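You operate a simulated robot arm through the tools that you are given. There is no shell and no other tool. Be economical: measure what you need, move in short steps, check, and stop when the job is done.

You run a simulated robot arm. Do the job below in one go: nothing can be reset, and whatever is moved stays where it is left.

TASK
Blow down the air filter, then set the air to 7 bar.
Fine: mushroom button down first; drain tap open till the gauge is under 3, then shut; pull the button out last.

The check looks at the end state, three seconds after you hand in, the way a careful person would. Anything else that was tipped, shoved, dropped, spilled or broken makes it a failure.

THE ROBOT
A 6-joint arm with a two-finger gripper on a trunk, on a base that drives. Base frame: it is fixed to the floor where the robot stands at the start and does not move with it; the origin is under the middle of the robot, x ahead of it, y to its left, z up. Readings come in m, degrees, newtons and seconds.
With the tool pointing down near the work surface it reaches from about 0.36 to 0.84 m from the robot's upright axis, wherever it stands. Its first joint turns from -166.0 to 166.0 degrees. Places, roughly: air lever [0.8, 0.6, 0.8]; back button [-4.2, -2.3, 1]; direction switch [0.9, 0.4, 1]; drain tap [0.7, 0.6, 0.6]; forward button [-4.3, -2.3, 1]; heat dial one [1, 0.5, 1.1]; heat dial three [1, 0.2, 1.1]; heat dial two [1, 0.3, 1.1]; jog button [0.8, 0.2, 1]; mode switch [0.9, 0.2, 1]; mushroom button [1, 0, 1]; pressure gauge [0.7, 0.5, 0.8]; reset button [0.9, 0.1, 1]; signal lamp [1, 0.5, 1.5]; start button [0.8, 0.4, 1]; step button [0.8, 0.3, 1]. Payload 2.45 kg.
The TCP is the grasp point between the finger pads, 0.026 m short of the fingertips. In the tool frame z runs along the fingers and y along their closing line. Largest opening 0.096 m; the body of the gripper starts 0.069 m behind the TCP.
Orientation is told as [roll, pitch, yaw] about the base's x, y, z axes, in that order, counted from this pose: with the fingers straight down and closing along the base's y, the tool's x points along the base's -x, its y along +y and its z along -z.

THE INTERFACE
- The arm moves only by the tool send_rows. Its argument "motion" is one flat list of numbers, 6 for each row, row after row: the shift along the base's x, y, z in units of 40 mm (1.0 is 40 mm), then the turn, a rotation vector about the base's x, y, z in units of 4 degrees (1.0 is 4 degrees). In form: [dx, dy, dz, ax, ay, az, dx, dy, dz, ax, ay, az, ...]. A call has 1 to 10 rows; each row shifts and turns the commanded pose from where the row before left it. "jaw" is the finger opening in m, from 0 to 0.096, set as the call begins (left out, the last holds). A call with a number of a shift or a turn outside -1 to 1 is refused whole. Each row takes 0.2 s and may step no farther than 0.05 m and 8.6 degrees from the row before; otherwise, or with a gripper value out of range, the whole call is refused. Where a pose cannot be reached the arm comes as near as it can. A force on the tool above 70 N (or 10 N above the force at the start of the call, whichever is more), or a blocked arm, ends the call early, and 0.2 s more pass. Each finger halts on what it meets, pressing with about 20 N; the grip force reading is that of the motor and also rises with nothing between the fingers. The clock runs only during rows and for 0.2 s after the last one: add rows that do not move to give the fingers time. The reply holds the time, the measured pose of the TCP, the force on the tool along the base axes, the opening and the grip force, in the units named above and with some noise, with the torque about the TCP (base axes, N m) and any sound that the robot's microphone picked up.
- Cameras (640 x 400 px; columns grow to the right, rows downward): "scene" is now at [0.0339, 0.1687, 1.1398]; the picture's right is [0.12, -0.99, 0.00], its down [-0.39, -0.05, -0.92] and it looks along [0.91, 0.11, -0.39] (base axes); focal length 267 px, centre (320, 200). "wrist" rides on the gripper at [0.082, 0.003, -0.098] in the tool frame; the picture's right is [-0.04, 1.00, 0.00], its down [-0.73, -0.03, -0.68] and it looks along [-0.68, -0.03, 0.73] (tool axes); focal length 256 px, centre (320, 200). There is no depth. A picture from a camera that has moved, and an enlarged one, comes with that camera's place and axes in the base frame and with its lens.
- capture(camera): a new picture of that camera. No time passes.
- slide_trunk(by): slides the trunk up (or, below 0, down) by that many m; the arm and the scene camera ride with it, the base frame stays. It gives what a move gives, with no picture.
- steer(legs): drives the robot by 1 to 6 legs, each [ahead, turn to the left] in m and degrees, along the robot's own axes; the way and the turn of a leg run together, so that a leg with both is an arc; at most 1.5 m and 180 degrees a leg. The arm and the cameras ride along, it lands a little off, and it stops where it bumps. It gives what a move gives.
- pan_tilt(pan, tilt): turns the head with the scene camera to pan (to the left, within 155 degrees either way) and tilt (down, from -29 to 69), counted from straight ahead of the robot. It gives what a move gives.
- inspect(camera, box): a new picture of the part [left, top, right, bottom] of that camera's present view, enlarged. No time passes.
- sign_off(): hands the job in; it is judged then, once.

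Go step by step. Nothing tells you exact positions but the pictures and the camera data: compare them with the known pose of the tool, close in by small moves and look again before you grip or let go. The budget is 120 turns and 98 pictures, counting those below and the enlarged ones. Unless the task says otherwise, let go and move clear before handing in, and close with one line.

The tools are called as a command line: name --argument value ..., lists and objects as JSON in quotes. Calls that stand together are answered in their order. send_rows: Moves the arm, as the interface text tells. Its arguments: {"type":"object","properties":{"motion":{"type":"array","items":{"type":"number"}},"jaw":{"type":"number"}},"required":["motion"]} The other tools are called the same way: slide_trunk (by) slides the trunk up or down; steer (legs) drives the base; pan_tilt (pan, tilt) turns the head that bears the scene camera; capture (camera) takes a picture; inspect (camera, box) takes an enlarged picture of a part of a camera's view; sign_off () hands the job in.

At the start:

```text
time_s: 0.0
tool_pos: [0.3542, 0.278, 1.0]
tcp_rot: [-0.1, 0.0, 0.1]
contact_force: [-0.2, -0.2, -0.4]
ft_torque: [0.01, -0.02, -0.04]
opening: 0.0959
gripper_force: 0.1
trunk travel left (down, up): [-0.15, 0.0]
robot x, y, heading: [0.0036, -0.0008, -0.0]
head pan, tilt: [6.9, 22.9]
```

scene: 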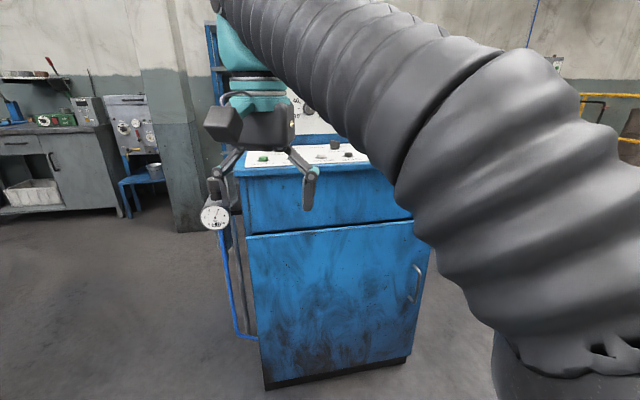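
wrist: 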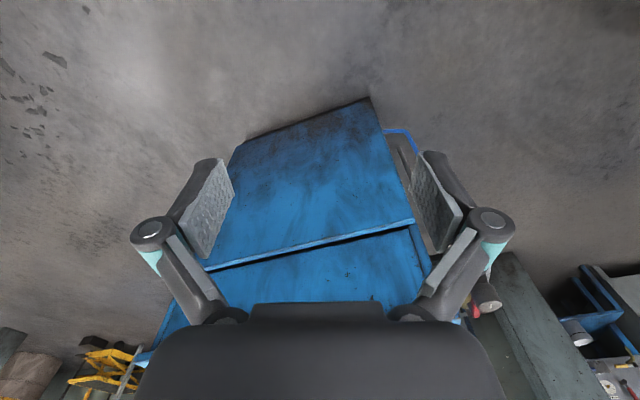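

I see a blue machine cabinet ahead, with the air gauge on its left side; the arm hides the panel's right. I'll look closer at the air unit and the panel first.

inspect --camera "scene" --box '[180, 130, 300, 350]'

inspect --camera "scene" --box '[190, 70, 430, 230]'

```text
1.82 times, centred on (240, 240) of scene
camera zoom: at [0.0339, 0.1687, 1.1398], right [0.12, -0.99, 0.0], down [-0.39, -0.05, -0.92], along [0.91, 0.11, -0.39], focal length 485 px, centre (466, 127)
```

zoom: 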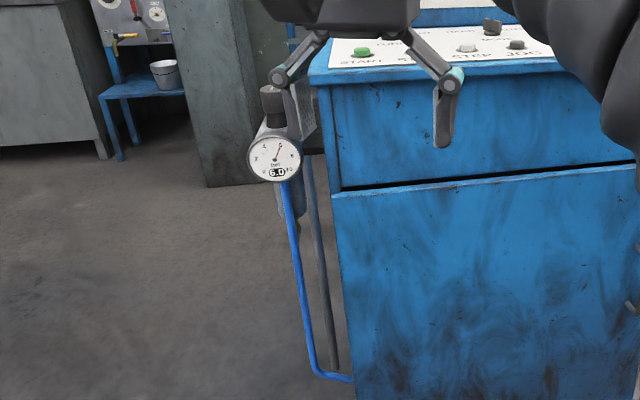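

```text
2.50 times, centred on (310, 150) of scene
camera zoom: at [0.0339, 0.1687, 1.1398], right [0.12, -0.99, 0.0], down [-0.39, -0.05, -0.92], along [0.91, 0.11, -0.39], focal length 666 px, centre (345, 325)
```

zoom: 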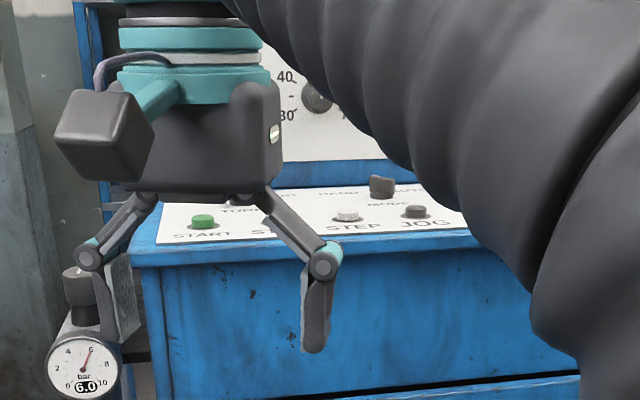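

The gauge reads 6.0 bar, with a knob on top of the unit. I swing the arm to the right to clear the view.

send_rows --motion '[0.3, -1, 0, 0, 0, 0, 0.3, -1, 0, 0, 0, 0, 0.3, -1, 0, 0, 0, 0, 0.2, -1, 0, 0, 0, 0, 0, -1, 0, 0, 0, 0, 0, -1, 0, 0, 0, 0, 0, -1, 0, 0, 0, 0, 0, -1, 0, 0, 0, 0, 0, -1, 0, 0, 0, 0, 0, -1, 0, 0, 0, 0]'

send_rows --motion '[0, -1, 0, 0, 0, 0, 0, -1, 0, 0, 0, 0, -0.3, -1, 0, 0, 0, 0, -0.3, -1, 0, 0, 0, 0, -0.3, -1, 0, 0, 0, 0]'

capture --camera "scene"

```text
time_s: 2.2
tool_pos: [0.3956, -0.1215, 0.9986]
tcp_rot: [-0.1, -0.1, -0.1]
contact_force: [-0.6, -0.2, 0.8]
ft_torque: [-0.05, -0.01, -0.05]
opening: 0.0961
gripper_force: 0.0
trunk travel left (down, up): [-0.15, 0.0]
robot x, y, heading: [-0.0022, 0.0002, -0.0]
head pan, tilt: [6.9, 22.9]
```

```text
time_s: 3.4
tool_pos: [0.361, -0.3241, 0.9978]
tcp_rot: [-0.2, -0.2, -0.1]
contact_force: [0.1, 0.1, 0.7]
ft_torque: [-0.05, 0.0, -0.02]
opening: 0.096
gripper_force: 0.2
trunk travel left (down, up): [-0.15, 0.0]
robot x, y, heading: [-0.0013, 0.0003, 0.2]
head pan, tilt: [6.9, 22.9]
```

```text
93 pictures are left
camera scene: at [0.0339, 0.1688, 1.1397], right [0.12, -0.99, 0.0], down [-0.39, -0.05, -0.92], along [0.91, 0.11, -0.39], focal length 267 px, centre (320, 200)
```

scene: 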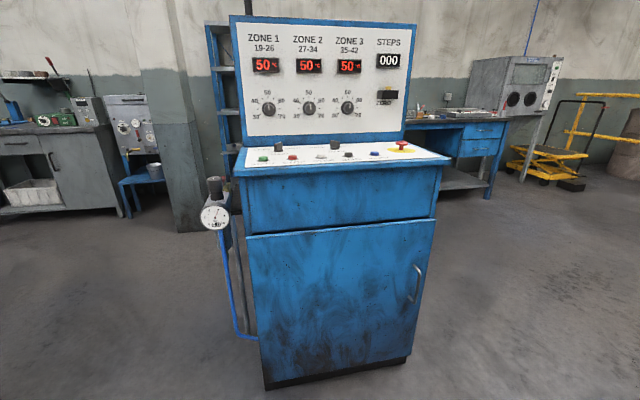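

inspect --camera "scene" --box '[230, 130, 450, 190]'

inspect --camera "scene" --box '[180, 165, 280, 265]'

```text
2.91 times, centred on (340, 160) of scene
camera zoom: at [0.0339, 0.1688, 1.1397], right [0.12, -0.99, 0.0], down [-0.39, -0.05, -0.92], along [0.91, 0.11, -0.39], focal length 776 px, centre (262, 316)
```

zoom: 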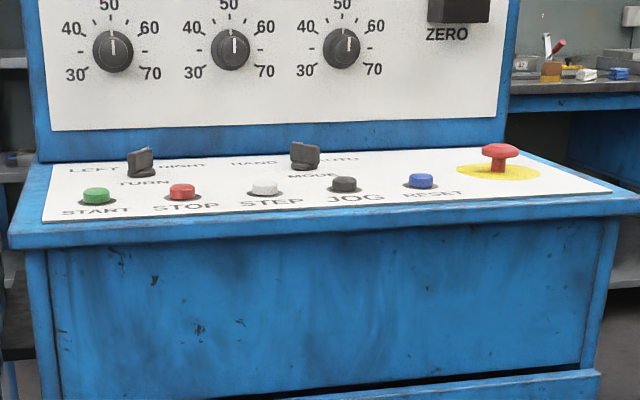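

```text
4.00 times, centred on (230, 215) of scene
camera zoom: at [0.0339, 0.1688, 1.1397], right [0.12, -0.99, 0.0], down [-0.39, -0.05, -0.92], along [0.91, 0.11, -0.39], focal length 1066 px, centre (680, 140)
```

zoom: 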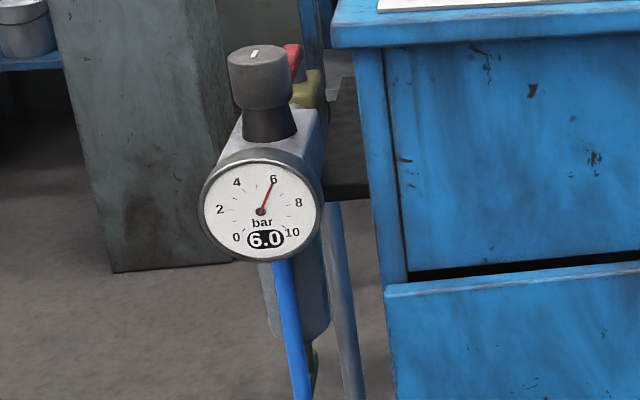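

Panel is clear: the mushroom button is at about (0.93, 0.01, 0.97) and stands out. I drive 0.28 m ahead for reach.

steer --legs '[[0.28, 0]]'

capture --camera "scene"

capture --camera "wrist"

```text
time_s: 5.3
tool_pos: [0.6387, -0.3234, 0.997]
tcp_rot: [-0.2, -0.2, 0.0]
contact_force: [0.2, 1.1, -0.3]
ft_torque: [0.01, 0.0, 0.01]
opening: 0.096
gripper_force: 0.1
trunk travel left (down, up): [-0.15, 0.0]
robot x, y, heading: [0.2794, 0.0058, -0.1]
head pan, tilt: [6.9, 22.9]
```

```text
90 pictures are left
camera scene: at [0.3108, 0.1686, 1.1398], right [0.12, -0.99, 0.0], down [-0.39, -0.05, -0.92], along [0.91, 0.11, -0.39], focal length 267 px, centre (320, 200)
```

scene: 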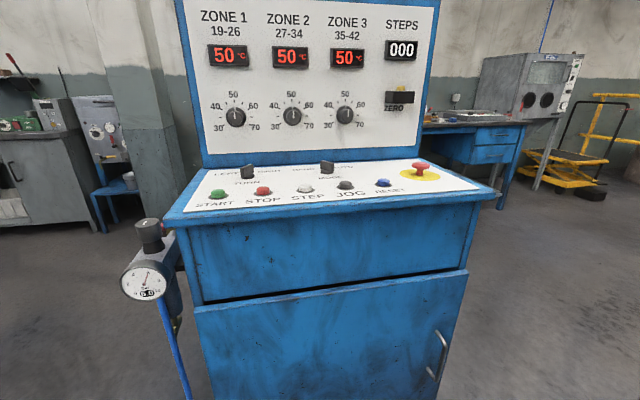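

```text
89 pictures are left
camera wrist: at [0.5571, -0.3203, 1.0942], right [0.04, 1.0, 0.0], down [0.73, -0.03, 0.68], along [0.68, -0.03, -0.73], focal length 256 px, centre (320, 200)
```

wrist: 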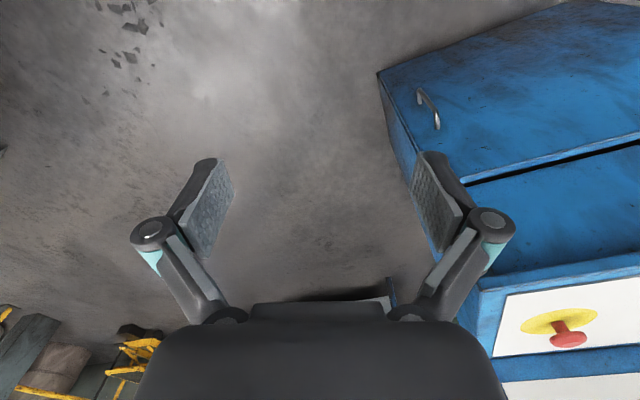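

Triangulation puts the mushroom cap at about (0.92, 0.00, 0.975), and the cabinet front is turned about 18° to the base. I raise the tool, go above the button and yaw to match.

send_rows --motion '[0, 0, 1, 0, 0, 0.9, 0, 0, 1, 0, 0, 0.9, 0.8, 0.9, 0, 0, 0, 0.9, 0.8, 0.9, 0, 0, 0, 0.9, 0.8, 0.9, 0, 0, 0, 0.9, 0.8, 0.9, 0, 0, 0, 0, 0.8, 0.9, 0, 0, 0, 0, 0.8, 0.9, 0, 0, 0, 0, 0.8, 0.9, 0, 0, 0, 0, 0.8, 0.9, 0, 0, 0, 0]'

capture --camera "scene"

capture --camera "wrist"

```text
time_s: 7.5
tool_pos: [0.8662, -0.0202, 0.9642]
tcp_rot: [-0.3, -0.3, 18.1]
contact_force: [-1.9, -1.0, 0.3]
ft_torque: [0.0, -0.02, 0.0]
opening: 0.0961
gripper_force: 0.1
out of reach, approached as far as the arm can: row 1, 2, 6, 7, 8, 9, 10
trunk travel left (down, up): [-0.15, 0.0]
robot x, y, heading: [0.2774, -0.0002, 0.0]
head pan, tilt: [6.9, 22.9]
```

```text
88 pictures are left
camera scene: at [0.3105, 0.1685, 1.1399], right [0.12, -0.99, 0.0], down [-0.39, -0.05, -0.92], along [0.91, 0.11, -0.39], focal length 267 px, centre (320, 200)
```

scene: 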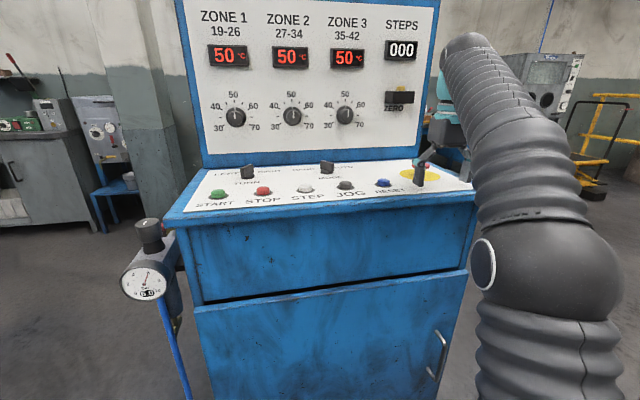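

```text
87 pictures are left
camera wrist: at [0.7865, -0.0424, 1.0603], right [-0.27, 0.96, 0.0], down [0.7, 0.2, 0.68], along [0.66, 0.18, -0.73], focal length 256 px, centre (320, 200)
```

wrist: 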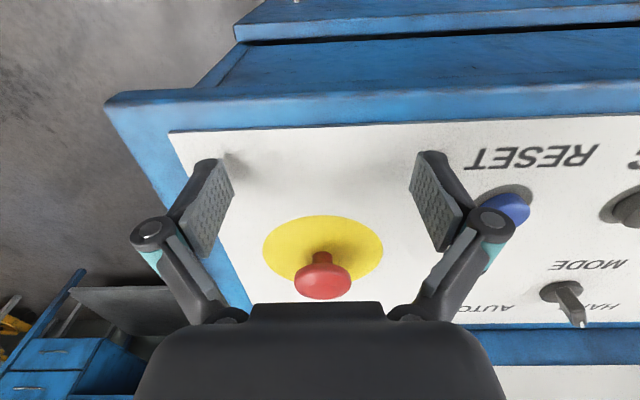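

The tool-down pose can't get higher than about 1.0 m, and the tips sit just in front of the button (cap ≈ (0.93, 0.00, 0.972)). I back off and tilt the fingers forward about 40° to gain height.

send_rows --motion '[-0.95, -0.32, 0, 0, 0, 0, -0.95, -0.32, 0, 0.316, -0.949, 0, 0, 0, 0, 0.316, -0.949, 0, 0, 0, 0, 0.316, -0.949, 0, 0, 0, 0, 0.316, -0.949, 0, 0, 0, 0, 0.316, -0.949, 0, 0, 0, 0, 0.316, -0.949, 0, 0, 0, 0, 0.316, -0.949, 0, 0, 0, 0, 0.316, -0.949, 0, 0, 0, 0, 0.316, -0.949, 0]' --jaw 0.0

capture --camera "scene"

capture --camera "wrist"

```text
time_s: 9.7
tool_pos: [0.7889, -0.0449, 0.963]
tcp_rot: [0.0, -36.3, 17.9]
contact_force: [-0.4, -0.7, 0.0]
ft_torque: [-0.02, 0.0, 0.02]
opening: 0.0
gripper_force: 28.1
trunk travel left (down, up): [-0.15, 0.0]
robot x, y, heading: [0.2765, -0.0006, 0.2]
head pan, tilt: [6.9, 22.9]
```

```text
86 pictures are left
camera scene: at [0.3109, 0.1688, 1.1398], right [0.12, -0.99, 0.0], down [-0.39, -0.05, -0.92], along [0.91, 0.11, -0.39], focal length 267 px, centre (320, 200)
```

scene: 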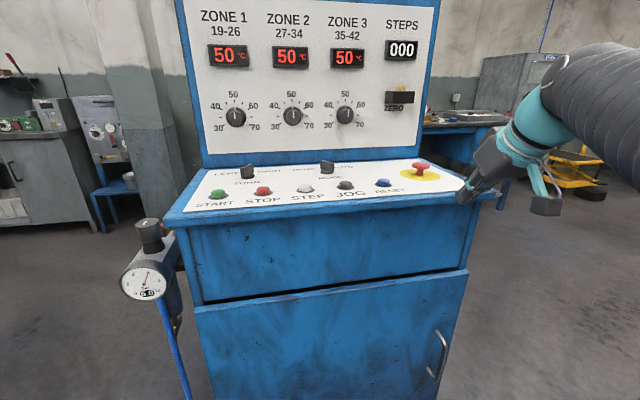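

```text
85 pictures are left
camera wrist: at [0.6707, -0.0805, 0.9934], right [-0.28, 0.96, 0.02], down [0.19, 0.03, 0.98], along [0.94, 0.28, -0.19], focal length 256 px, centre (320, 200)
```

wrist: 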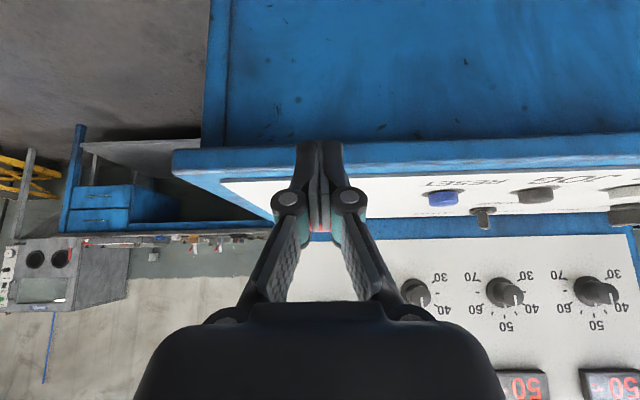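

The arm follows from where it is. I now raise the closed fingertips to about 1.01 and go over the cap.

send_rows --motion '[0, 0, 0.9, 0, 0, 0, 0, 0, 0.9, 0, 0, 0, 0.79, 0.25, 0, 0, 0, 0, 0.79, 0.25, 0, 0, 0, 0, 0.79, 0.25, 0, 0, 0, 0, 0.79, 0.25, 0, 0, 0, 0]'

inspect --camera "scene" --box '[350, 110, 510, 210]'

capture --camera "wrist"

```text
time_s: 11.1
tool_pos: [0.9163, -0.0048, 1.0358]
tcp_rot: [0.0, -36.2, 17.8]
contact_force: [-0.3, -0.3, 0.4]
ft_torque: [-0.03, -0.05, -0.03]
opening: 0.0
gripper_force: 28.6
trunk travel left (down, up): [-0.15, 0.0]
robot x, y, heading: [0.2804, 0.0, -0.0]
head pan, tilt: [6.9, 22.9]
```

```text
4.00 times, centred on (430, 160) of scene
camera zoom: at [0.3104, 0.1687, 1.1398], right [0.12, -0.99, 0.0], down [-0.39, -0.05, -0.92], along [0.91, 0.11, -0.39], focal length 1066 px, centre (-120, 360)
```

zoom: 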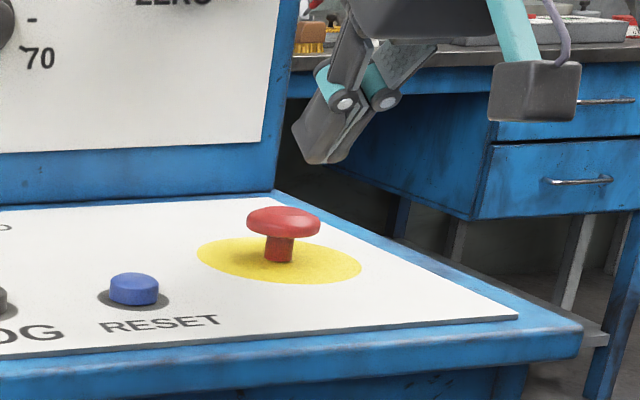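

```text
83 pictures are left
camera wrist: at [0.7975, -0.0404, 1.066], right [-0.28, 0.96, 0.02], down [0.19, 0.03, 0.98], along [0.94, 0.28, -0.19], focal length 256 px, centre (320, 200)
```

wrist: 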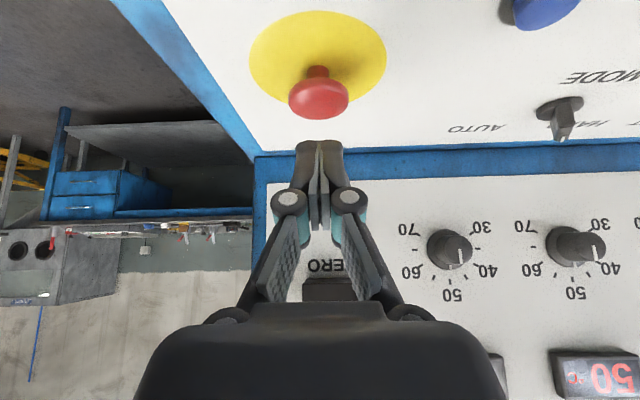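

The cap works out at (0.947, 0.005, 0.968), with the top near 0.977. I shift 16 mm forward and press down gently.

send_rows --motion '[0.38, 0.14, 0, 0, 0, 0, 0, 0, -0.85, 0, 0, 0, 0, 0, -0.1, 0, 0, 0, 0, 0, -0.1, 0, 0, 0, 0, 0, -0.1, 0, 0, 0, 0, 0, -0.1, 0, 0, 0]'

inspect --camera "scene" --box '[350, 110, 510, 210]'

```text
time_s: 12.5
tool_pos: [0.9288, 0.0002, 0.9907]
tcp_rot: [-0.2, -36.8, 18.0]
contact_force: [15.7, 1.1, 41.4]
ft_torque: [0.06, -0.59, -0.09]
opening: 0.0058
gripper_force: 28.9
trunk travel left (down, up): [-0.15, 0.0]
robot x, y, heading: [0.2774, 0.0003, 0.1]
head pan, tilt: [6.9, 22.9]
heard: click
```

```text
4.00 times, centred on (430, 160) of scene
camera zoom: at [0.3099, 0.1688, 1.1405], right [0.12, -0.99, 0.0], down [-0.38, -0.05, -0.92], along [0.92, 0.11, -0.39], focal length 1066 px, centre (-120, 360)
```

zoom: 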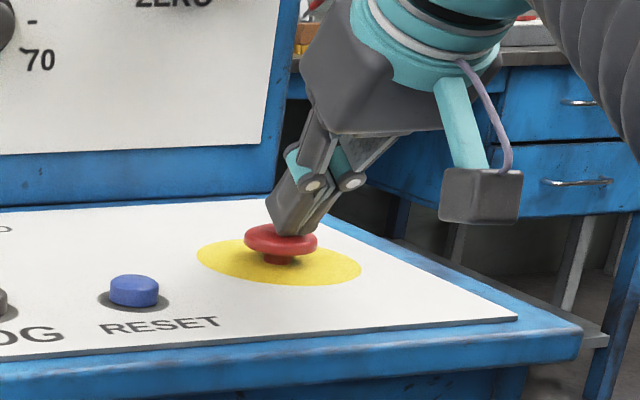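

A click was heard and the cap has gone down. I lift off and look at whether it stays.

send_rows --motion '[0, 0, 0.6, 0, 0, 0, 0, 0, 0.9, 0, 0, 0, 0, 0, 0, 0, 0, 0]'

inspect --camera "scene" --box '[350, 110, 510, 210]'

inspect --camera "scene" --box '[90, 200, 210, 350]'

```text
time_s: 13.3
tool_pos: [0.932, 0.0015, 1.0455]
tcp_rot: [0.1, -36.1, 17.9]
contact_force: [0.7, 0.3, -0.4]
ft_torque: [-0.02, -0.04, -0.01]
opening: 0.0
gripper_force: 28.6
trunk travel left (down, up): [-0.15, 0.0]
robot x, y, heading: [0.2772, -0.0009, 0.1]
head pan, tilt: [6.9, 22.9]
```

```text
4.00 times, centred on (430, 160) of scene
camera zoom: at [0.3108, 0.1688, 1.1397], right [0.12, -0.99, 0.0], down [-0.39, -0.05, -0.92], along [0.91, 0.11, -0.39], focal length 1066 px, centre (-120, 360)
```

zoom: 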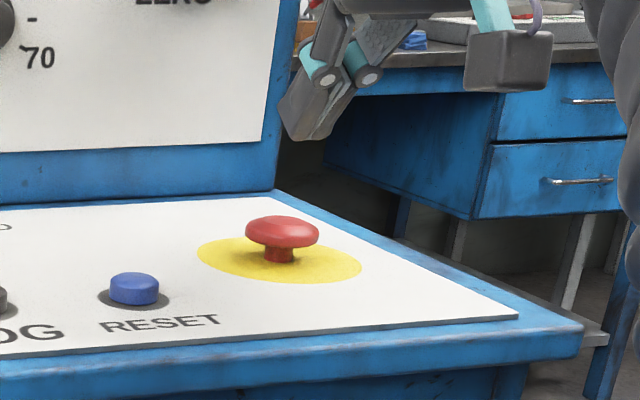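

```text
2.67 times, centred on (150, 275) of scene
camera zoom: at [0.3108, 0.1688, 1.1397], right [0.12, -0.99, 0.0], down [-0.39, -0.05, -0.92], along [0.91, 0.11, -0.39], focal length 711 px, centre (773, 0)
```

zoom: 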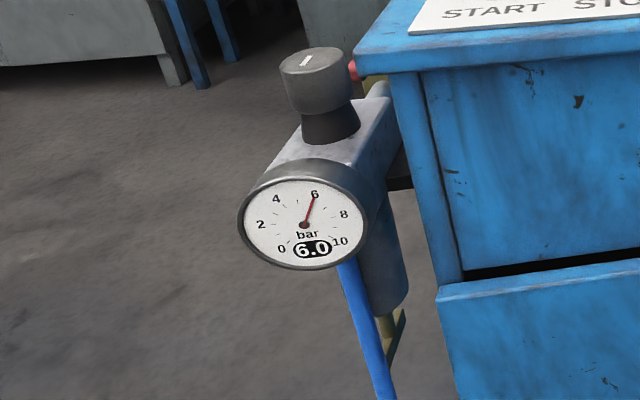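

The button stays about 5 mm lower, latched. Next I retract the arm and bring the tool upright, before driving round to face the air unit (gauge ≈ (0.69, 0.555, 0.79), knob top ≈ (0.75, 0.575, 0.886)).

send_rows --motion '[-0.95, -0.32, 0, 0, 0, 0, -0.95, -0.32, 0, 0, 0, 0, -0.95, -0.32, 0, 0, 0, 0, -0.95, -0.32, -0.2, 0, 0, 0, -0.95, -0.32, -0.3, -0.316, 0.949, 0, -0.95, -0.1, -0.3, -0.316, 0.949, 0, -0.8, 0, -0.3, -0.316, 0.949, 0, 0, 0, 0, -0.316, 0.949, 0, 0, 0, 0, -0.316, 0.949, 0, 0, 0, 0, -0.316, 0.949, 0]'

send_rows --motion '[0, 0, 0, -0.316, 0.949, -0.9, 0, 0, 0, -0.316, 0.949, -0.9, 0, 0, 0, -0.316, 0.949, -0.9]' --jaw 0.08

```text
time_s: 15.5
tool_pos: [0.6707, -0.0687, 1.0013]
tcp_rot: [-0.1, -12.1, 18.0]
contact_force: [0.2, 0.1, 0.6]
ft_torque: [0.0, 0.0, 0.03]
opening: 0.0001
gripper_force: 28.3
trunk travel left (down, up): [-0.15, 0.0]
robot x, y, heading: [0.2801, -0.0045, -0.0]
head pan, tilt: [6.9, 22.9]
```

```text
time_s: 16.3
tool_pos: [0.673, -0.0683, 1.0016]
tcp_rot: [-1.4, -0.1, 7.2]
contact_force: [0.0, 0.3, 0.3]
ft_torque: [0.02, -0.01, 0.0]
opening: 0.0802
gripper_force: 0.1
trunk travel left (down, up): [-0.15, 0.0]
robot x, y, heading: [0.2778, -0.0, 0.4]
head pan, tilt: [6.9, 22.9]
```

steer --legs '[[0, 100], [0.38, 0], [0, -82]]'

pan_tilt --pan 0 --tilt 35

capture --camera "scene"

capture --camera "wrist"

```text
time_s: 26.5
tool_pos: [0.6131, 0.4191, 1.001]
tcp_rot: [-1.2, -0.2, 23.6]
contact_force: [0.4, -0.3, 0.4]
ft_torque: [-0.04, -0.01, 0.01]
opening: 0.0802
gripper_force: 0.0
trunk travel left (down, up): [-0.15, 0.0]
robot x, y, heading: [0.2141, 0.3736, 16.3]
head pan, tilt: [6.9, 22.9]
```

```text
time_s: 27.2
tool_pos: [0.6137, 0.4197, 1.0013]
tcp_rot: [-1.2, -0.2, 23.7]
contact_force: [-0.3, 0.4, 0.5]
ft_torque: [0.01, 0.0, 0.0]
opening: 0.0798
gripper_force: 0.0
trunk travel left (down, up): [-0.15, 0.0]
robot x, y, heading: [0.2146, 0.3736, 16.4]
head pan, tilt: [0.0, 35.0]
```

```text
79 pictures are left
camera scene: at [0.1997, 0.5336, 1.1206], right [0.28, -0.96, 0.0], down [-0.55, -0.16, -0.82], along [0.79, 0.23, -0.57], focal length 267 px, centre (320, 200)
```

scene: 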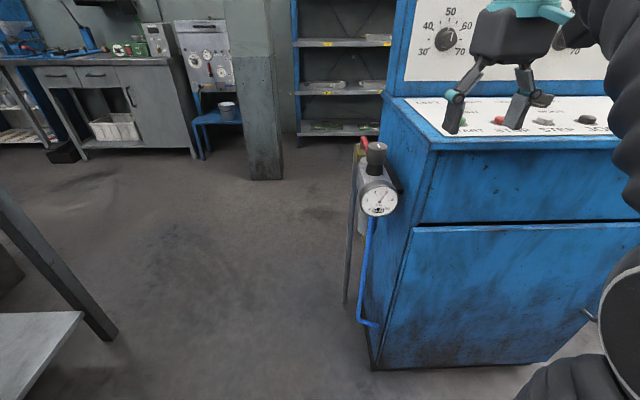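

```text
78 pictures are left
camera wrist: at [0.5361, 0.392, 1.0986], right [-0.36, 0.93, -0.02], down [0.67, 0.28, 0.68], along [0.64, 0.23, -0.73], focal length 256 px, centre (320, 200)
```

wrist: 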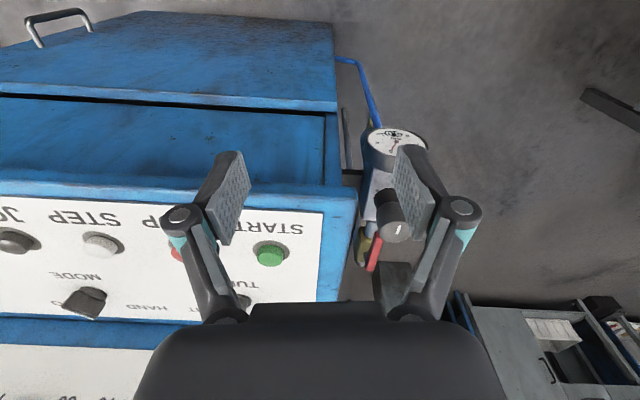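

inspect --camera "scene" --box '[320, 120, 440, 270]'

inspect --camera "wrist" --box '[320, 100, 480, 300]'

```text
2.67 times, centred on (380, 195) of scene
camera zoom: at [0.1997, 0.5336, 1.1206], right [0.28, -0.96, 0.0], down [-0.55, -0.16, -0.82], along [0.79, 0.23, -0.57], focal length 711 px, centre (160, 213)
```

zoom: 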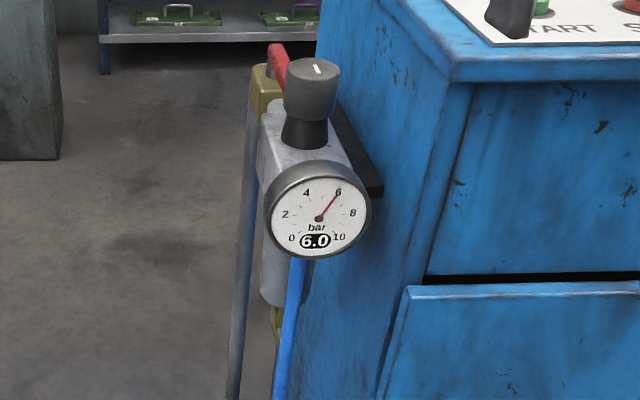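

```text
2.00 times, centred on (400, 200) of wrist
camera zoom: at [0.5361, 0.392, 1.0986], right [-0.36, 0.93, -0.02], down [0.67, 0.28, 0.68], along [0.64, 0.23, -0.73], focal length 512 px, centre (160, 200)
```

zoom: 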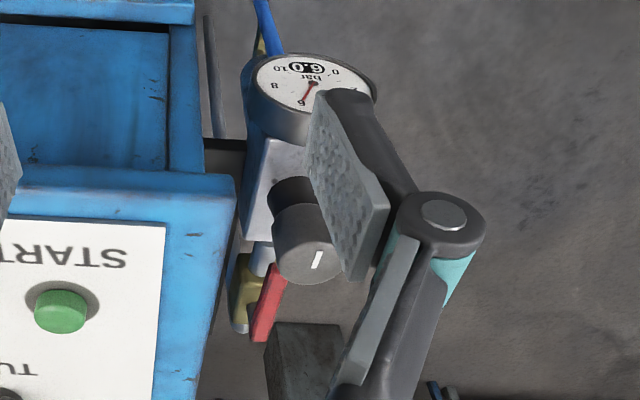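

The drain tap sits under the bowl, mostly hidden. I look left to see whether there's room to approach from that side.

pan_tilt --pan 55 --tilt 35

capture --camera "scene"

```text
time_s: 28.5
tool_pos: [0.6131, 0.4186, 1.0026]
tcp_rot: [-1.4, -0.3, 23.6]
contact_force: [-0.2, 0.0, -0.3]
ft_torque: [-0.01, -0.04, 0.01]
opening: 0.08
gripper_force: 0.0
trunk travel left (down, up): [-0.15, 0.0]
robot x, y, heading: [0.2163, 0.3763, 16.5]
head pan, tilt: [55.0, 35.0]
```

```text
75 pictures are left
camera scene: at [0.1433, 0.5922, 1.1206], right [0.95, -0.32, 0.0], down [-0.18, -0.54, -0.82], along [0.26, 0.78, -0.57], focal length 267 px, centre (320, 200)
```

scene: 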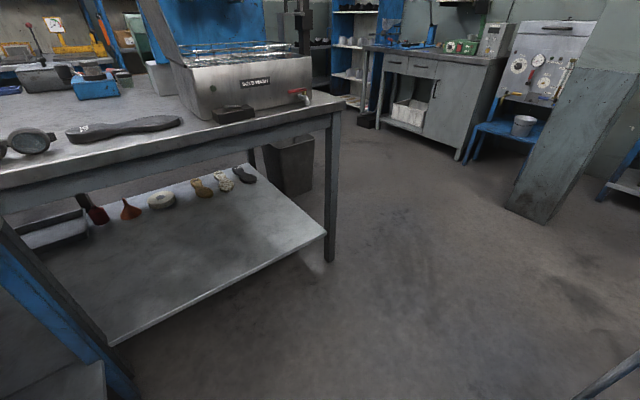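

There's open floor between the bench and the cabinet. I drive to about (0.58, 1.08) and turn to face the unit from its left side.

steer --legs '[[0, 46], [0.78, 0], [0, -135]]'

pan_tilt --pan 0 --tilt 40

capture --camera "scene"

capture --camera "wrist"

```text
time_s: 40.5
tool_pos: [0.6026, 0.6672, 1.0011]
tcp_rot: [-1.3, -0.2, -67.8]
contact_force: [0.1, 0.2, -0.4]
ft_torque: [0.02, 0.01, 0.0]
opening: 0.0797
gripper_force: 0.0
trunk travel left (down, up): [-0.15, 0.0]
robot x, y, heading: [0.5667, 1.0654, -74.7]
head pan, tilt: [55.0, 35.0]
```

```text
time_s: 41.7
tool_pos: [0.6026, 0.6667, 1.0013]
tcp_rot: [-1.3, -0.2, -67.9]
contact_force: [0.3, 0.4, 0.3]
ft_torque: [-0.03, -0.02, 0.0]
opening: 0.0799
gripper_force: 0.0
trunk travel left (down, up): [-0.15, 0.0]
robot x, y, heading: [0.567, 1.0632, -74.9]
head pan, tilt: [0.0, 40.0]
```

```text
74 pictures are left
camera scene: at [0.7277, 1.0821, 1.113], right [-0.97, -0.26, 0.0], down [-0.17, 0.62, -0.77], along [0.2, -0.74, -0.64], focal length 267 px, centre (320, 200)
```

scene: 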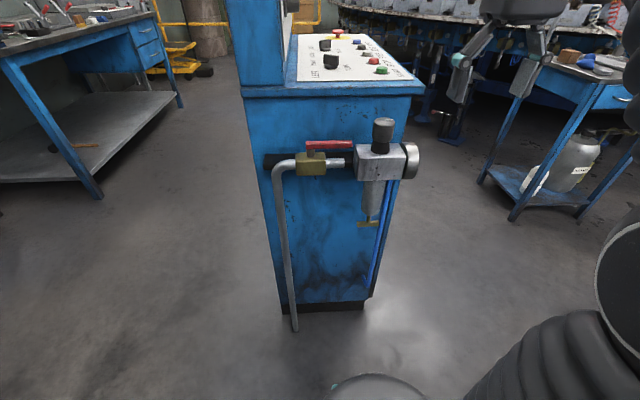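

```text
73 pictures are left
camera wrist: at [0.5771, 0.7448, 1.0986], right [0.94, 0.34, -0.02], down [0.26, -0.68, 0.68], along [0.22, -0.65, -0.73], focal length 256 px, centre (320, 200)
```

wrist: 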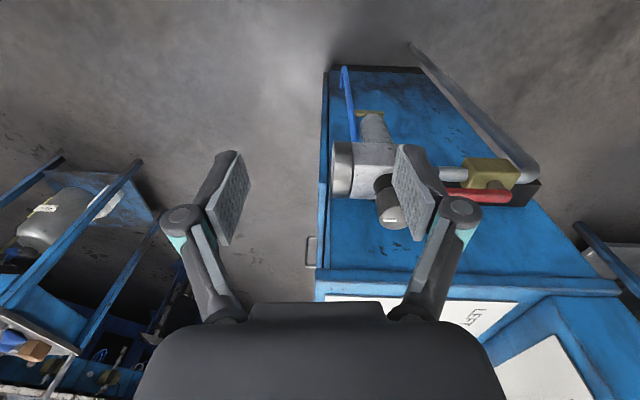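

Great view of the unit from the side. I zoom in on it.

inspect --camera "scene" --box '[260, 110, 440, 240]'

inspect --camera "scene" --box '[330, 170, 410, 240]'

inspect --camera "wrist" --box '[310, 80, 410, 240]'

```text
3.08 times, centred on (350, 175) of scene
camera zoom: at [0.7277, 1.0821, 1.113], right [-0.97, -0.26, 0.0], down [-0.17, 0.62, -0.77], along [0.2, -0.74, -0.64], focal length 820 px, centre (228, 277)
```

zoom: 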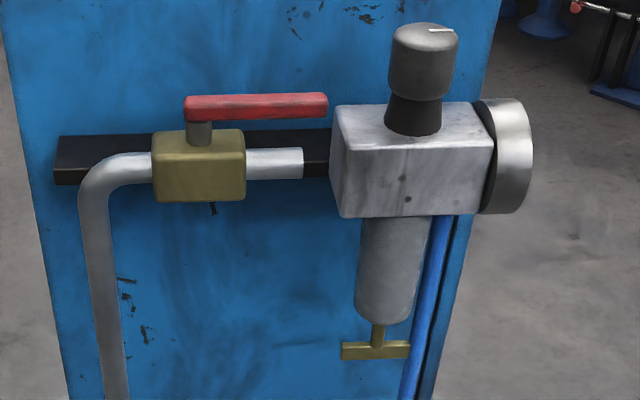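

```text
5.71 times, centred on (370, 205) of scene
camera zoom: at [0.7277, 1.0821, 1.113], right [-0.97, -0.26, 0.0], down [-0.17, 0.62, -0.77], along [0.2, -0.74, -0.64], focal length 1523 px, centre (34, 171)
```

zoom: 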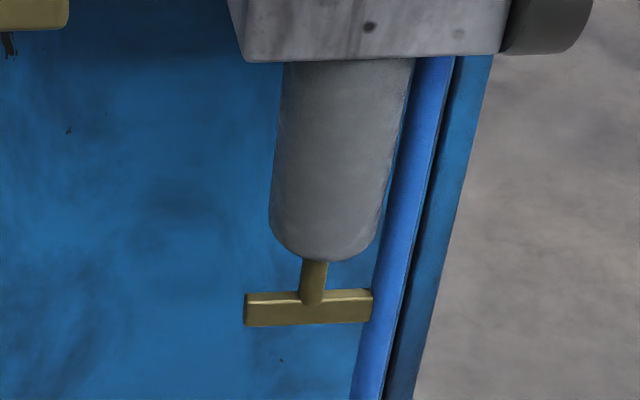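

```text
2.50 times, centred on (360, 160) of wrist
camera zoom: at [0.5771, 0.7448, 1.0986], right [0.94, 0.34, -0.02], down [0.26, -0.68, 0.68], along [0.22, -0.65, -0.73], focal length 640 px, centre (220, 300)
```

zoom: 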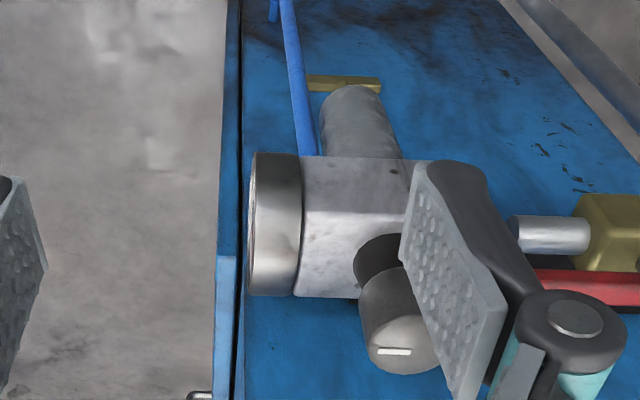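

The tap is a T-handle at about (0.735, 0.563, 0.605), 60 mm long, lying along the pipe direction. I bring the closed tool down in front of it, tilting toward horizontal.

send_rows --motion '[0.72, 0.28, 0, 0, 0, -0.9, 0.72, 0.28, 0, 0, 0, 0, 0.72, 0.28, 0, 0, 0, 0, 0, 0, -0.5, -0.949, -0.316, 0, 0, 0, -0.5, -0.949, -0.316, 0, 0, 0, -0.5, -0.949, -0.316, 0, 0, 0, -0.5, -0.949, -0.316, 0, 0, 0, -0.5, -0.949, -0.316, 0, 0, 0, -0.5, -0.949, -0.316, 0, 0, 0, -0.5, -0.949, -0.316, 0]' --jaw 0

send_rows --motion '[0, 0, -0.6, -0.949, -0.316, 0, 0, 0, -0.6, -0.949, -0.316, 0, 0, 0, -0.6, -0.949, -0.316, 0, 0, 0, -0.6, -0.949, -0.316, 0, 0, 0, -0.6, -0.949, -0.316, 0, 0, 0, -0.6, -0.949, -0.316, 0, 0, 0, -0.6, -0.949, -0.316, 0, 0, 0, -0.6, -0.949, -0.316, 0, 0, 0, -0.6, -0.949, -0.316, 0, 0, 0, -0.6, -0.949, -0.316, 0]'

capture --camera "scene"

capture --camera "wrist"

```text
time_s: 43.9
tool_pos: [0.6898, 0.7015, 0.8615]
tcp_rot: [-1.5, -28.3, -71.3]
contact_force: [-0.4, -0.5, 0.4]
ft_torque: [0.05, 0.01, -0.03]
opening: 0.0
gripper_force: 20.1
trunk travel left (down, up): [-0.15, 0.0]
robot x, y, heading: [0.5666, 1.0679, -75.1]
head pan, tilt: [0.0, 40.0]
```

```text
time_s: 46.1
tool_pos: [0.7083, 0.6336, 0.7492]
tcp_rot: [-3.7, -62.8, -71.1]
contact_force: [0.5, 0.0, -0.9]
ft_torque: [-0.01, -0.01, 0.01]
opening: 0.0
gripper_force: 19.6
out of reach, approached as far as the arm can: row 6, 7, 8, 9, 10
trunk travel left (down, up): [-0.15, 0.0]
robot x, y, heading: [0.5653, 1.0661, -75.2]
head pan, tilt: [0.0, 40.0]
```

```text
69 pictures are left
camera scene: at [0.7276, 1.0822, 1.113], right [-0.97, -0.26, 0.0], down [-0.17, 0.62, -0.77], along [0.2, -0.74, -0.64], focal length 267 px, centre (320, 200)
```

scene: 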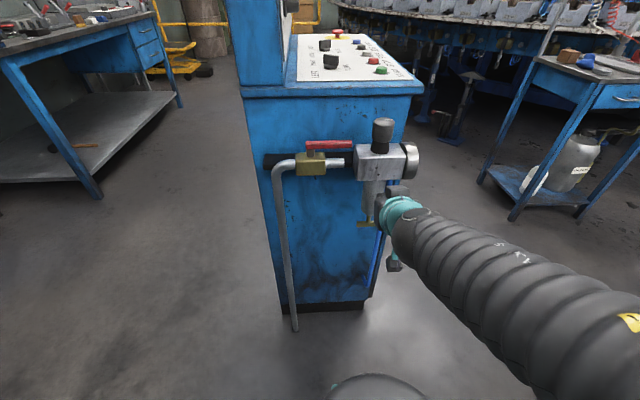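

```text
68 pictures are left
camera wrist: at [0.6769, 0.7545, 0.7207], right [0.97, 0.25, 0.01], down [-0.07, 0.26, 0.96], along [0.24, -0.93, 0.27], focal length 256 px, centre (320, 200)
```

wrist: 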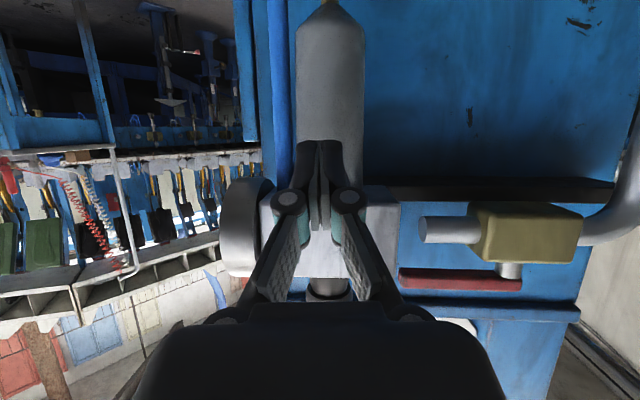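

The arm got close to its minimum radius, but lower down there's more room. I retreat a little while going down to tap height.

send_rows --motion '[-0.1, 0.3, -0.7, 0, 0, 0, -0.1, 0.3, -0.7, 0, 0, 0, -0.1, 0.3, -0.7, 0, 0, 0, 0, 0, -0.7, 0, 0, 0, 0, 0, -0.7, 0, 0, 0]'

capture --camera "scene"

capture --camera "wrist"

```text
time_s: 47.0
tool_pos: [0.7143, 0.6125, 0.7427]
tcp_rot: [-3.3, -65.6, -70.4]
contact_force: [-11.0, 42.4, 16.7]
ft_torque: [-0.49, -0.25, 0.27]
opening: 0.0001
gripper_force: 19.8
out of reach, approached as far as the arm can: row 1, 2, 3, 4
trunk travel left (down, up): [-0.15, 0.0]
robot x, y, heading: [0.5647, 1.0635, -75.1]
head pan, tilt: [0.0, 40.0]
stopped in row 4: the force on the tool passed its limit at 100 N (the readings are from after the stop); the commanded pose is now the measured one
```

```text
67 pictures are left
camera scene: at [0.7268, 1.0854, 1.1135], right [-0.97, -0.26, 0.0], down [-0.17, 0.62, -0.77], along [0.2, -0.74, -0.64], focal length 267 px, centre (320, 200)
```

scene: 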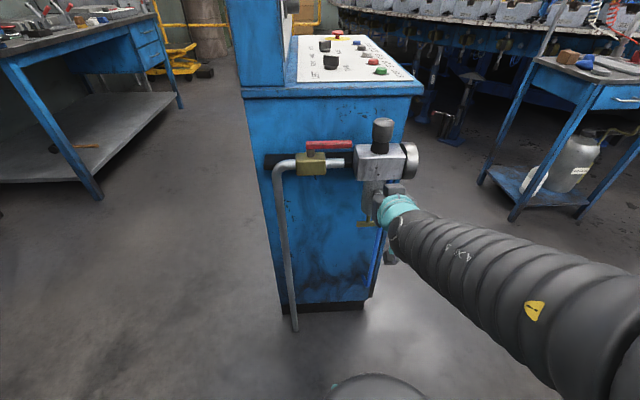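

```text
66 pictures are left
camera wrist: at [0.6815, 0.7324, 0.7082], right [0.96, 0.27, 0.01], down [-0.1, 0.3, 0.95], along [0.25, -0.92, 0.32], focal length 256 px, centre (320, 200)
```

wrist: 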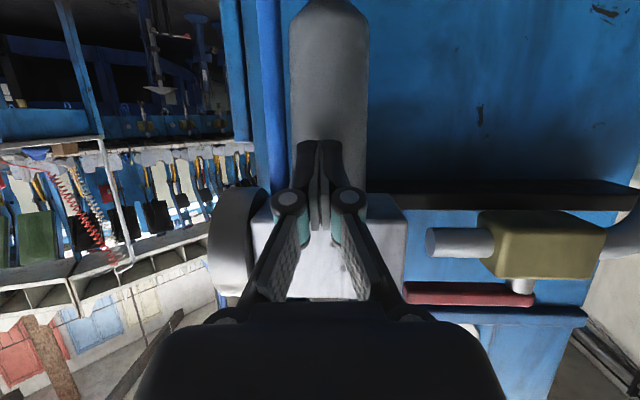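

The tool got pushed against the bowl because the arm is folded too tightly. I back the base off 6 cm to relieve it.

steer --legs '[[-0.06, 0]]'

pan_tilt --pan -100 --tilt 50

capture --camera "scene"

capture --camera "wrist"

```text
time_s: 47.9
tool_pos: [0.6976, 0.6685, 0.74]
tcp_rot: [-3.3, -65.4, -70.8]
contact_force: [0.5, 0.6, 0.8]
ft_torque: [-0.01, 0.02, -0.04]
opening: 0.0
gripper_force: 19.8
trunk travel left (down, up): [-0.15, 0.0]
robot x, y, heading: [0.5532, 1.1222, -74.9]
head pan, tilt: [0.0, 40.0]
```

```text
time_s: 49.7
tool_pos: [0.6982, 0.6683, 0.7395]
tcp_rot: [-3.3, -65.4, -70.7]
contact_force: [0.4, -0.1, 0.1]
ft_torque: [0.03, 0.01, 0.0]
opening: 0.0
gripper_force: 20.2
trunk travel left (down, up): [-0.15, 0.0]
robot x, y, heading: [0.551, 1.1231, -75.2]
head pan, tilt: [-100.0, 50.0]
```

```text
65 pictures are left
camera scene: at [0.6136, 1.215, 1.0989], right [-0.09, 1.0, 0.0], down [0.76, 0.07, -0.64], along [-0.64, -0.06, -0.77], focal length 267 px, centre (320, 200)
```

scene: 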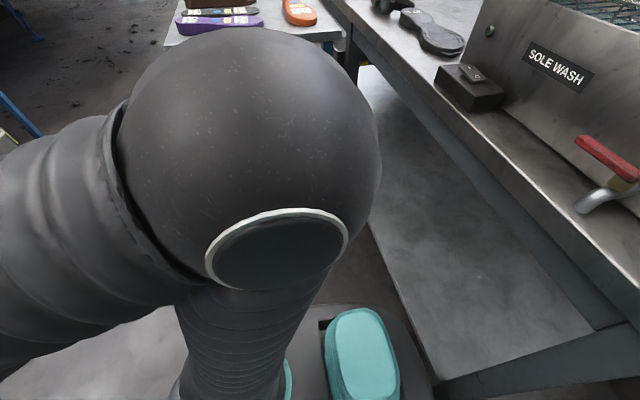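

```text
64 pictures are left
camera wrist: at [0.6664, 0.7871, 0.7064], right [0.96, 0.26, 0.01], down [-0.09, 0.3, 0.95], along [0.25, -0.92, 0.31], focal length 256 px, centre (320, 200)
```

wrist: 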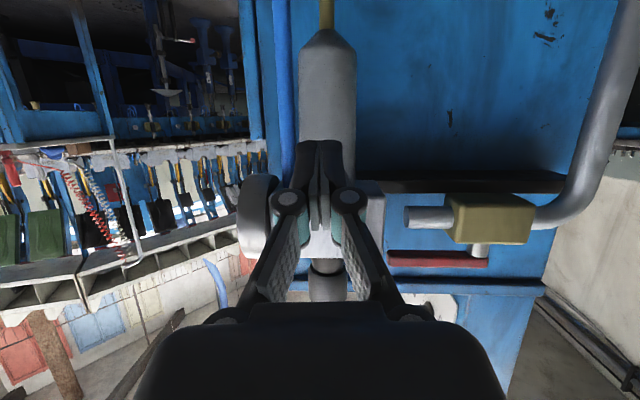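

Clear again and the base is off the bench. I lower the tool at this distance.

send_rows --motion '[0, 0, -0.7, 0, 0, 0, 0, 0, -0.7, 0, 0, 0, 0, 0, -0.7, 0, 0, 0, 0, 0, -0.7, 0, 0, 0, 0, 0, -0.6, 0, 0, 0]'

pan_tilt --pan 0 --tilt 40

capture --camera "wrist"

capture --camera "scene"

```text
time_s: 50.9
tool_pos: [0.7344, 0.6175, 0.6522]
tcp_rot: [-3.6, -65.3, -70.6]
contact_force: [-5.9, 20.2, 9.6]
ft_torque: [-0.3, 0.02, -0.13]
opening: 0.0
gripper_force: 20.0
out of reach, approached as far as the arm can: row 1, 2, 3, 4, 5
trunk travel left (down, up): [-0.15, 0.0]
robot x, y, heading: [0.5557, 1.122, -75.0]
head pan, tilt: [-100.0, 50.0]
```

```text
time_s: 52.6
tool_pos: [0.7341, 0.6172, 0.6521]
tcp_rot: [-3.8, -65.3, -70.6]
contact_force: [-0.9, 28.7, 2.3]
ft_torque: [-0.11, -0.02, -0.04]
opening: 0.0
gripper_force: 19.8
trunk travel left (down, up): [-0.15, 0.0]
robot x, y, heading: [0.5512, 1.123, -75.2]
head pan, tilt: [0.0, 40.0]
```

```text
63 pictures are left
camera wrist: at [0.7028, 0.7366, 0.6184], right [0.97, 0.26, 0.01], down [-0.09, 0.3, 0.95], along [0.24, -0.92, 0.31], focal length 256 px, centre (320, 200)
```

wrist: 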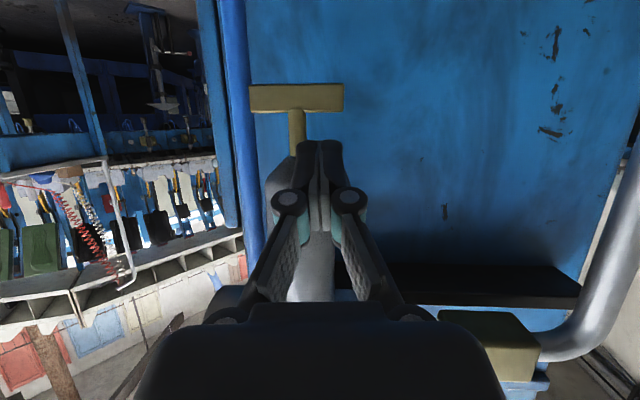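

```text
62 pictures are left
camera scene: at [0.7122, 1.1409, 1.1129], right [-0.97, -0.26, 0.0], down [-0.17, 0.62, -0.77], along [0.2, -0.74, -0.64], focal length 267 px, centre (320, 200)
```

scene: 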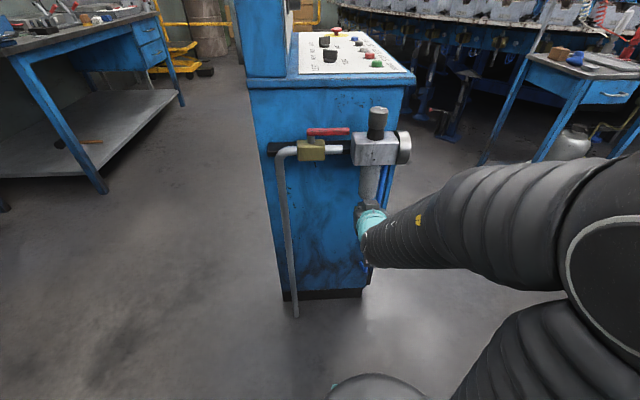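

The folded arm drifts forward again at low height, so I return to the clear pose, then use the trunk slide to go lower.

send_rows --motion '[-0.3, 0.43, 0.7, 0, 0, 0, -0.3, 0.43, 0.7, 0, 0, 0, -0.3, 0.43, 0.7, 0, 0, 0]'

```text
time_s: 53.5
tool_pos: [0.701, 0.6626, 0.7377]
tcp_rot: [-3.4, -65.3, -70.8]
contact_force: [0.3, -0.7, -0.2]
ft_torque: [-0.04, 0.01, 0.01]
opening: 0.0
gripper_force: 20.4
out of reach, approached as far as the arm can: row 1
trunk travel left (down, up): [-0.15, 0.0]
robot x, y, heading: [0.5542, 1.1241, -75.1]
head pan, tilt: [0.0, 40.0]
```

slide_trunk --by -0.135

capture --camera "wrist"

capture --camera "scene"

```text
time_s: 55.1
tool_pos: [0.7024, 0.6628, 0.6028]
tcp_rot: [-3.3, -65.3, -70.7]
contact_force: [-0.3, 0.3, -0.2]
ft_torque: [0.0, -0.04, -0.04]
opening: 0.0001
gripper_force: 20.2
trunk travel left (down, up): [-0.015, 0.135]
robot x, y, heading: [0.5531, 1.1215, -74.9]
head pan, tilt: [0.0, 40.0]
```

```text
61 pictures are left
camera wrist: at [0.6694, 0.7828, 0.5677], right [0.96, 0.26, 0.01], down [-0.09, 0.3, 0.95], along [0.25, -0.92, 0.31], focal length 256 px, centre (320, 200)
```

wrist: 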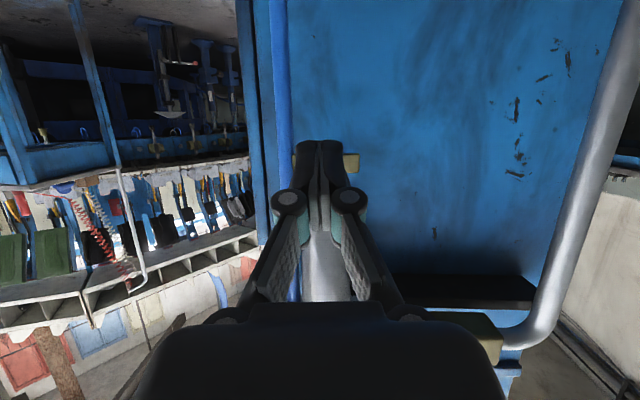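

```text
60 pictures are left
camera scene: at [0.7123, 1.1396, 0.9781], right [-0.97, -0.26, 0.0], down [-0.17, 0.62, -0.77], along [0.2, -0.74, -0.64], focal length 267 px, centre (320, 200)
```

scene: 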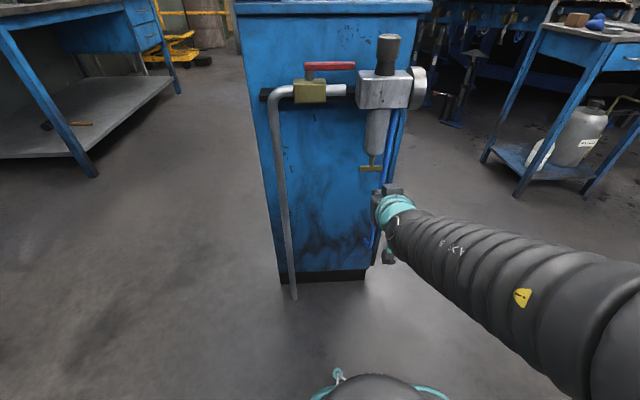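

The tips now face the middle of the T-bar at its height with about 7 cm of gap. I shift to its rear (+f) end and close in, then check.

send_rows --motion '[0.5, 0.16, 0, 0, 0, 0, 0.2, -0.6, 0, 0, 0, 0, 0.2, -0.6, 0, 0, 0, 0, 0.08, -0.24, 0, 0, 0, 0]'

capture --camera "wrist"

inspect --camera "scene" --box '[330, 60, 450, 260]'

```text
time_s: 56.1
tool_pos: [0.7411, 0.6118, 0.6023]
tcp_rot: [-3.2, -65.3, -70.8]
contact_force: [0.7, -0.6, -0.1]
ft_torque: [0.03, 0.04, -0.01]
opening: 0.0
gripper_force: 19.6
trunk travel left (down, up): [-0.015, 0.135]
robot x, y, heading: [0.5484, 1.1265, -74.8]
head pan, tilt: [0.0, 40.0]
```

```text
59 pictures are left
camera wrist: at [0.7088, 0.7307, 0.5677], right [0.96, 0.26, 0.01], down [-0.09, 0.3, 0.95], along [0.25, -0.92, 0.31], focal length 256 px, centre (320, 200)
```

wrist: 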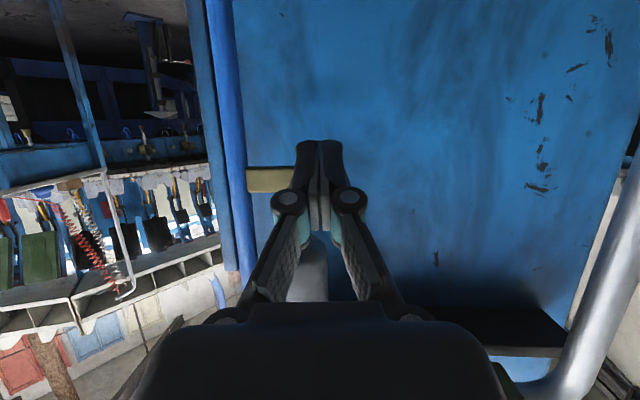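

```text
2.00 times, centred on (390, 160) of scene
camera zoom: at [0.7123, 1.1396, 0.978], right [-0.97, -0.26, 0.0], down [-0.17, 0.62, -0.77], along [0.2, -0.74, -0.64], focal length 533 px, centre (180, 280)
```

zoom: 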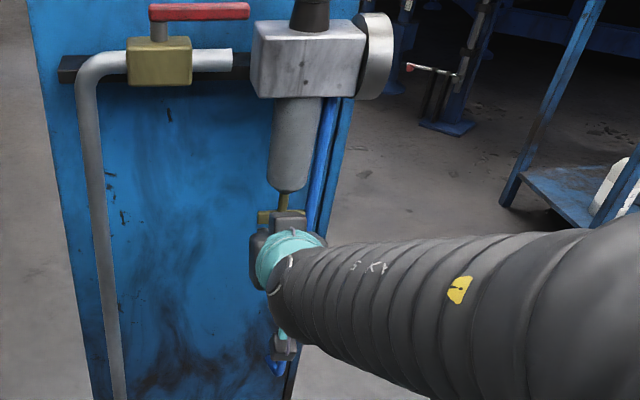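

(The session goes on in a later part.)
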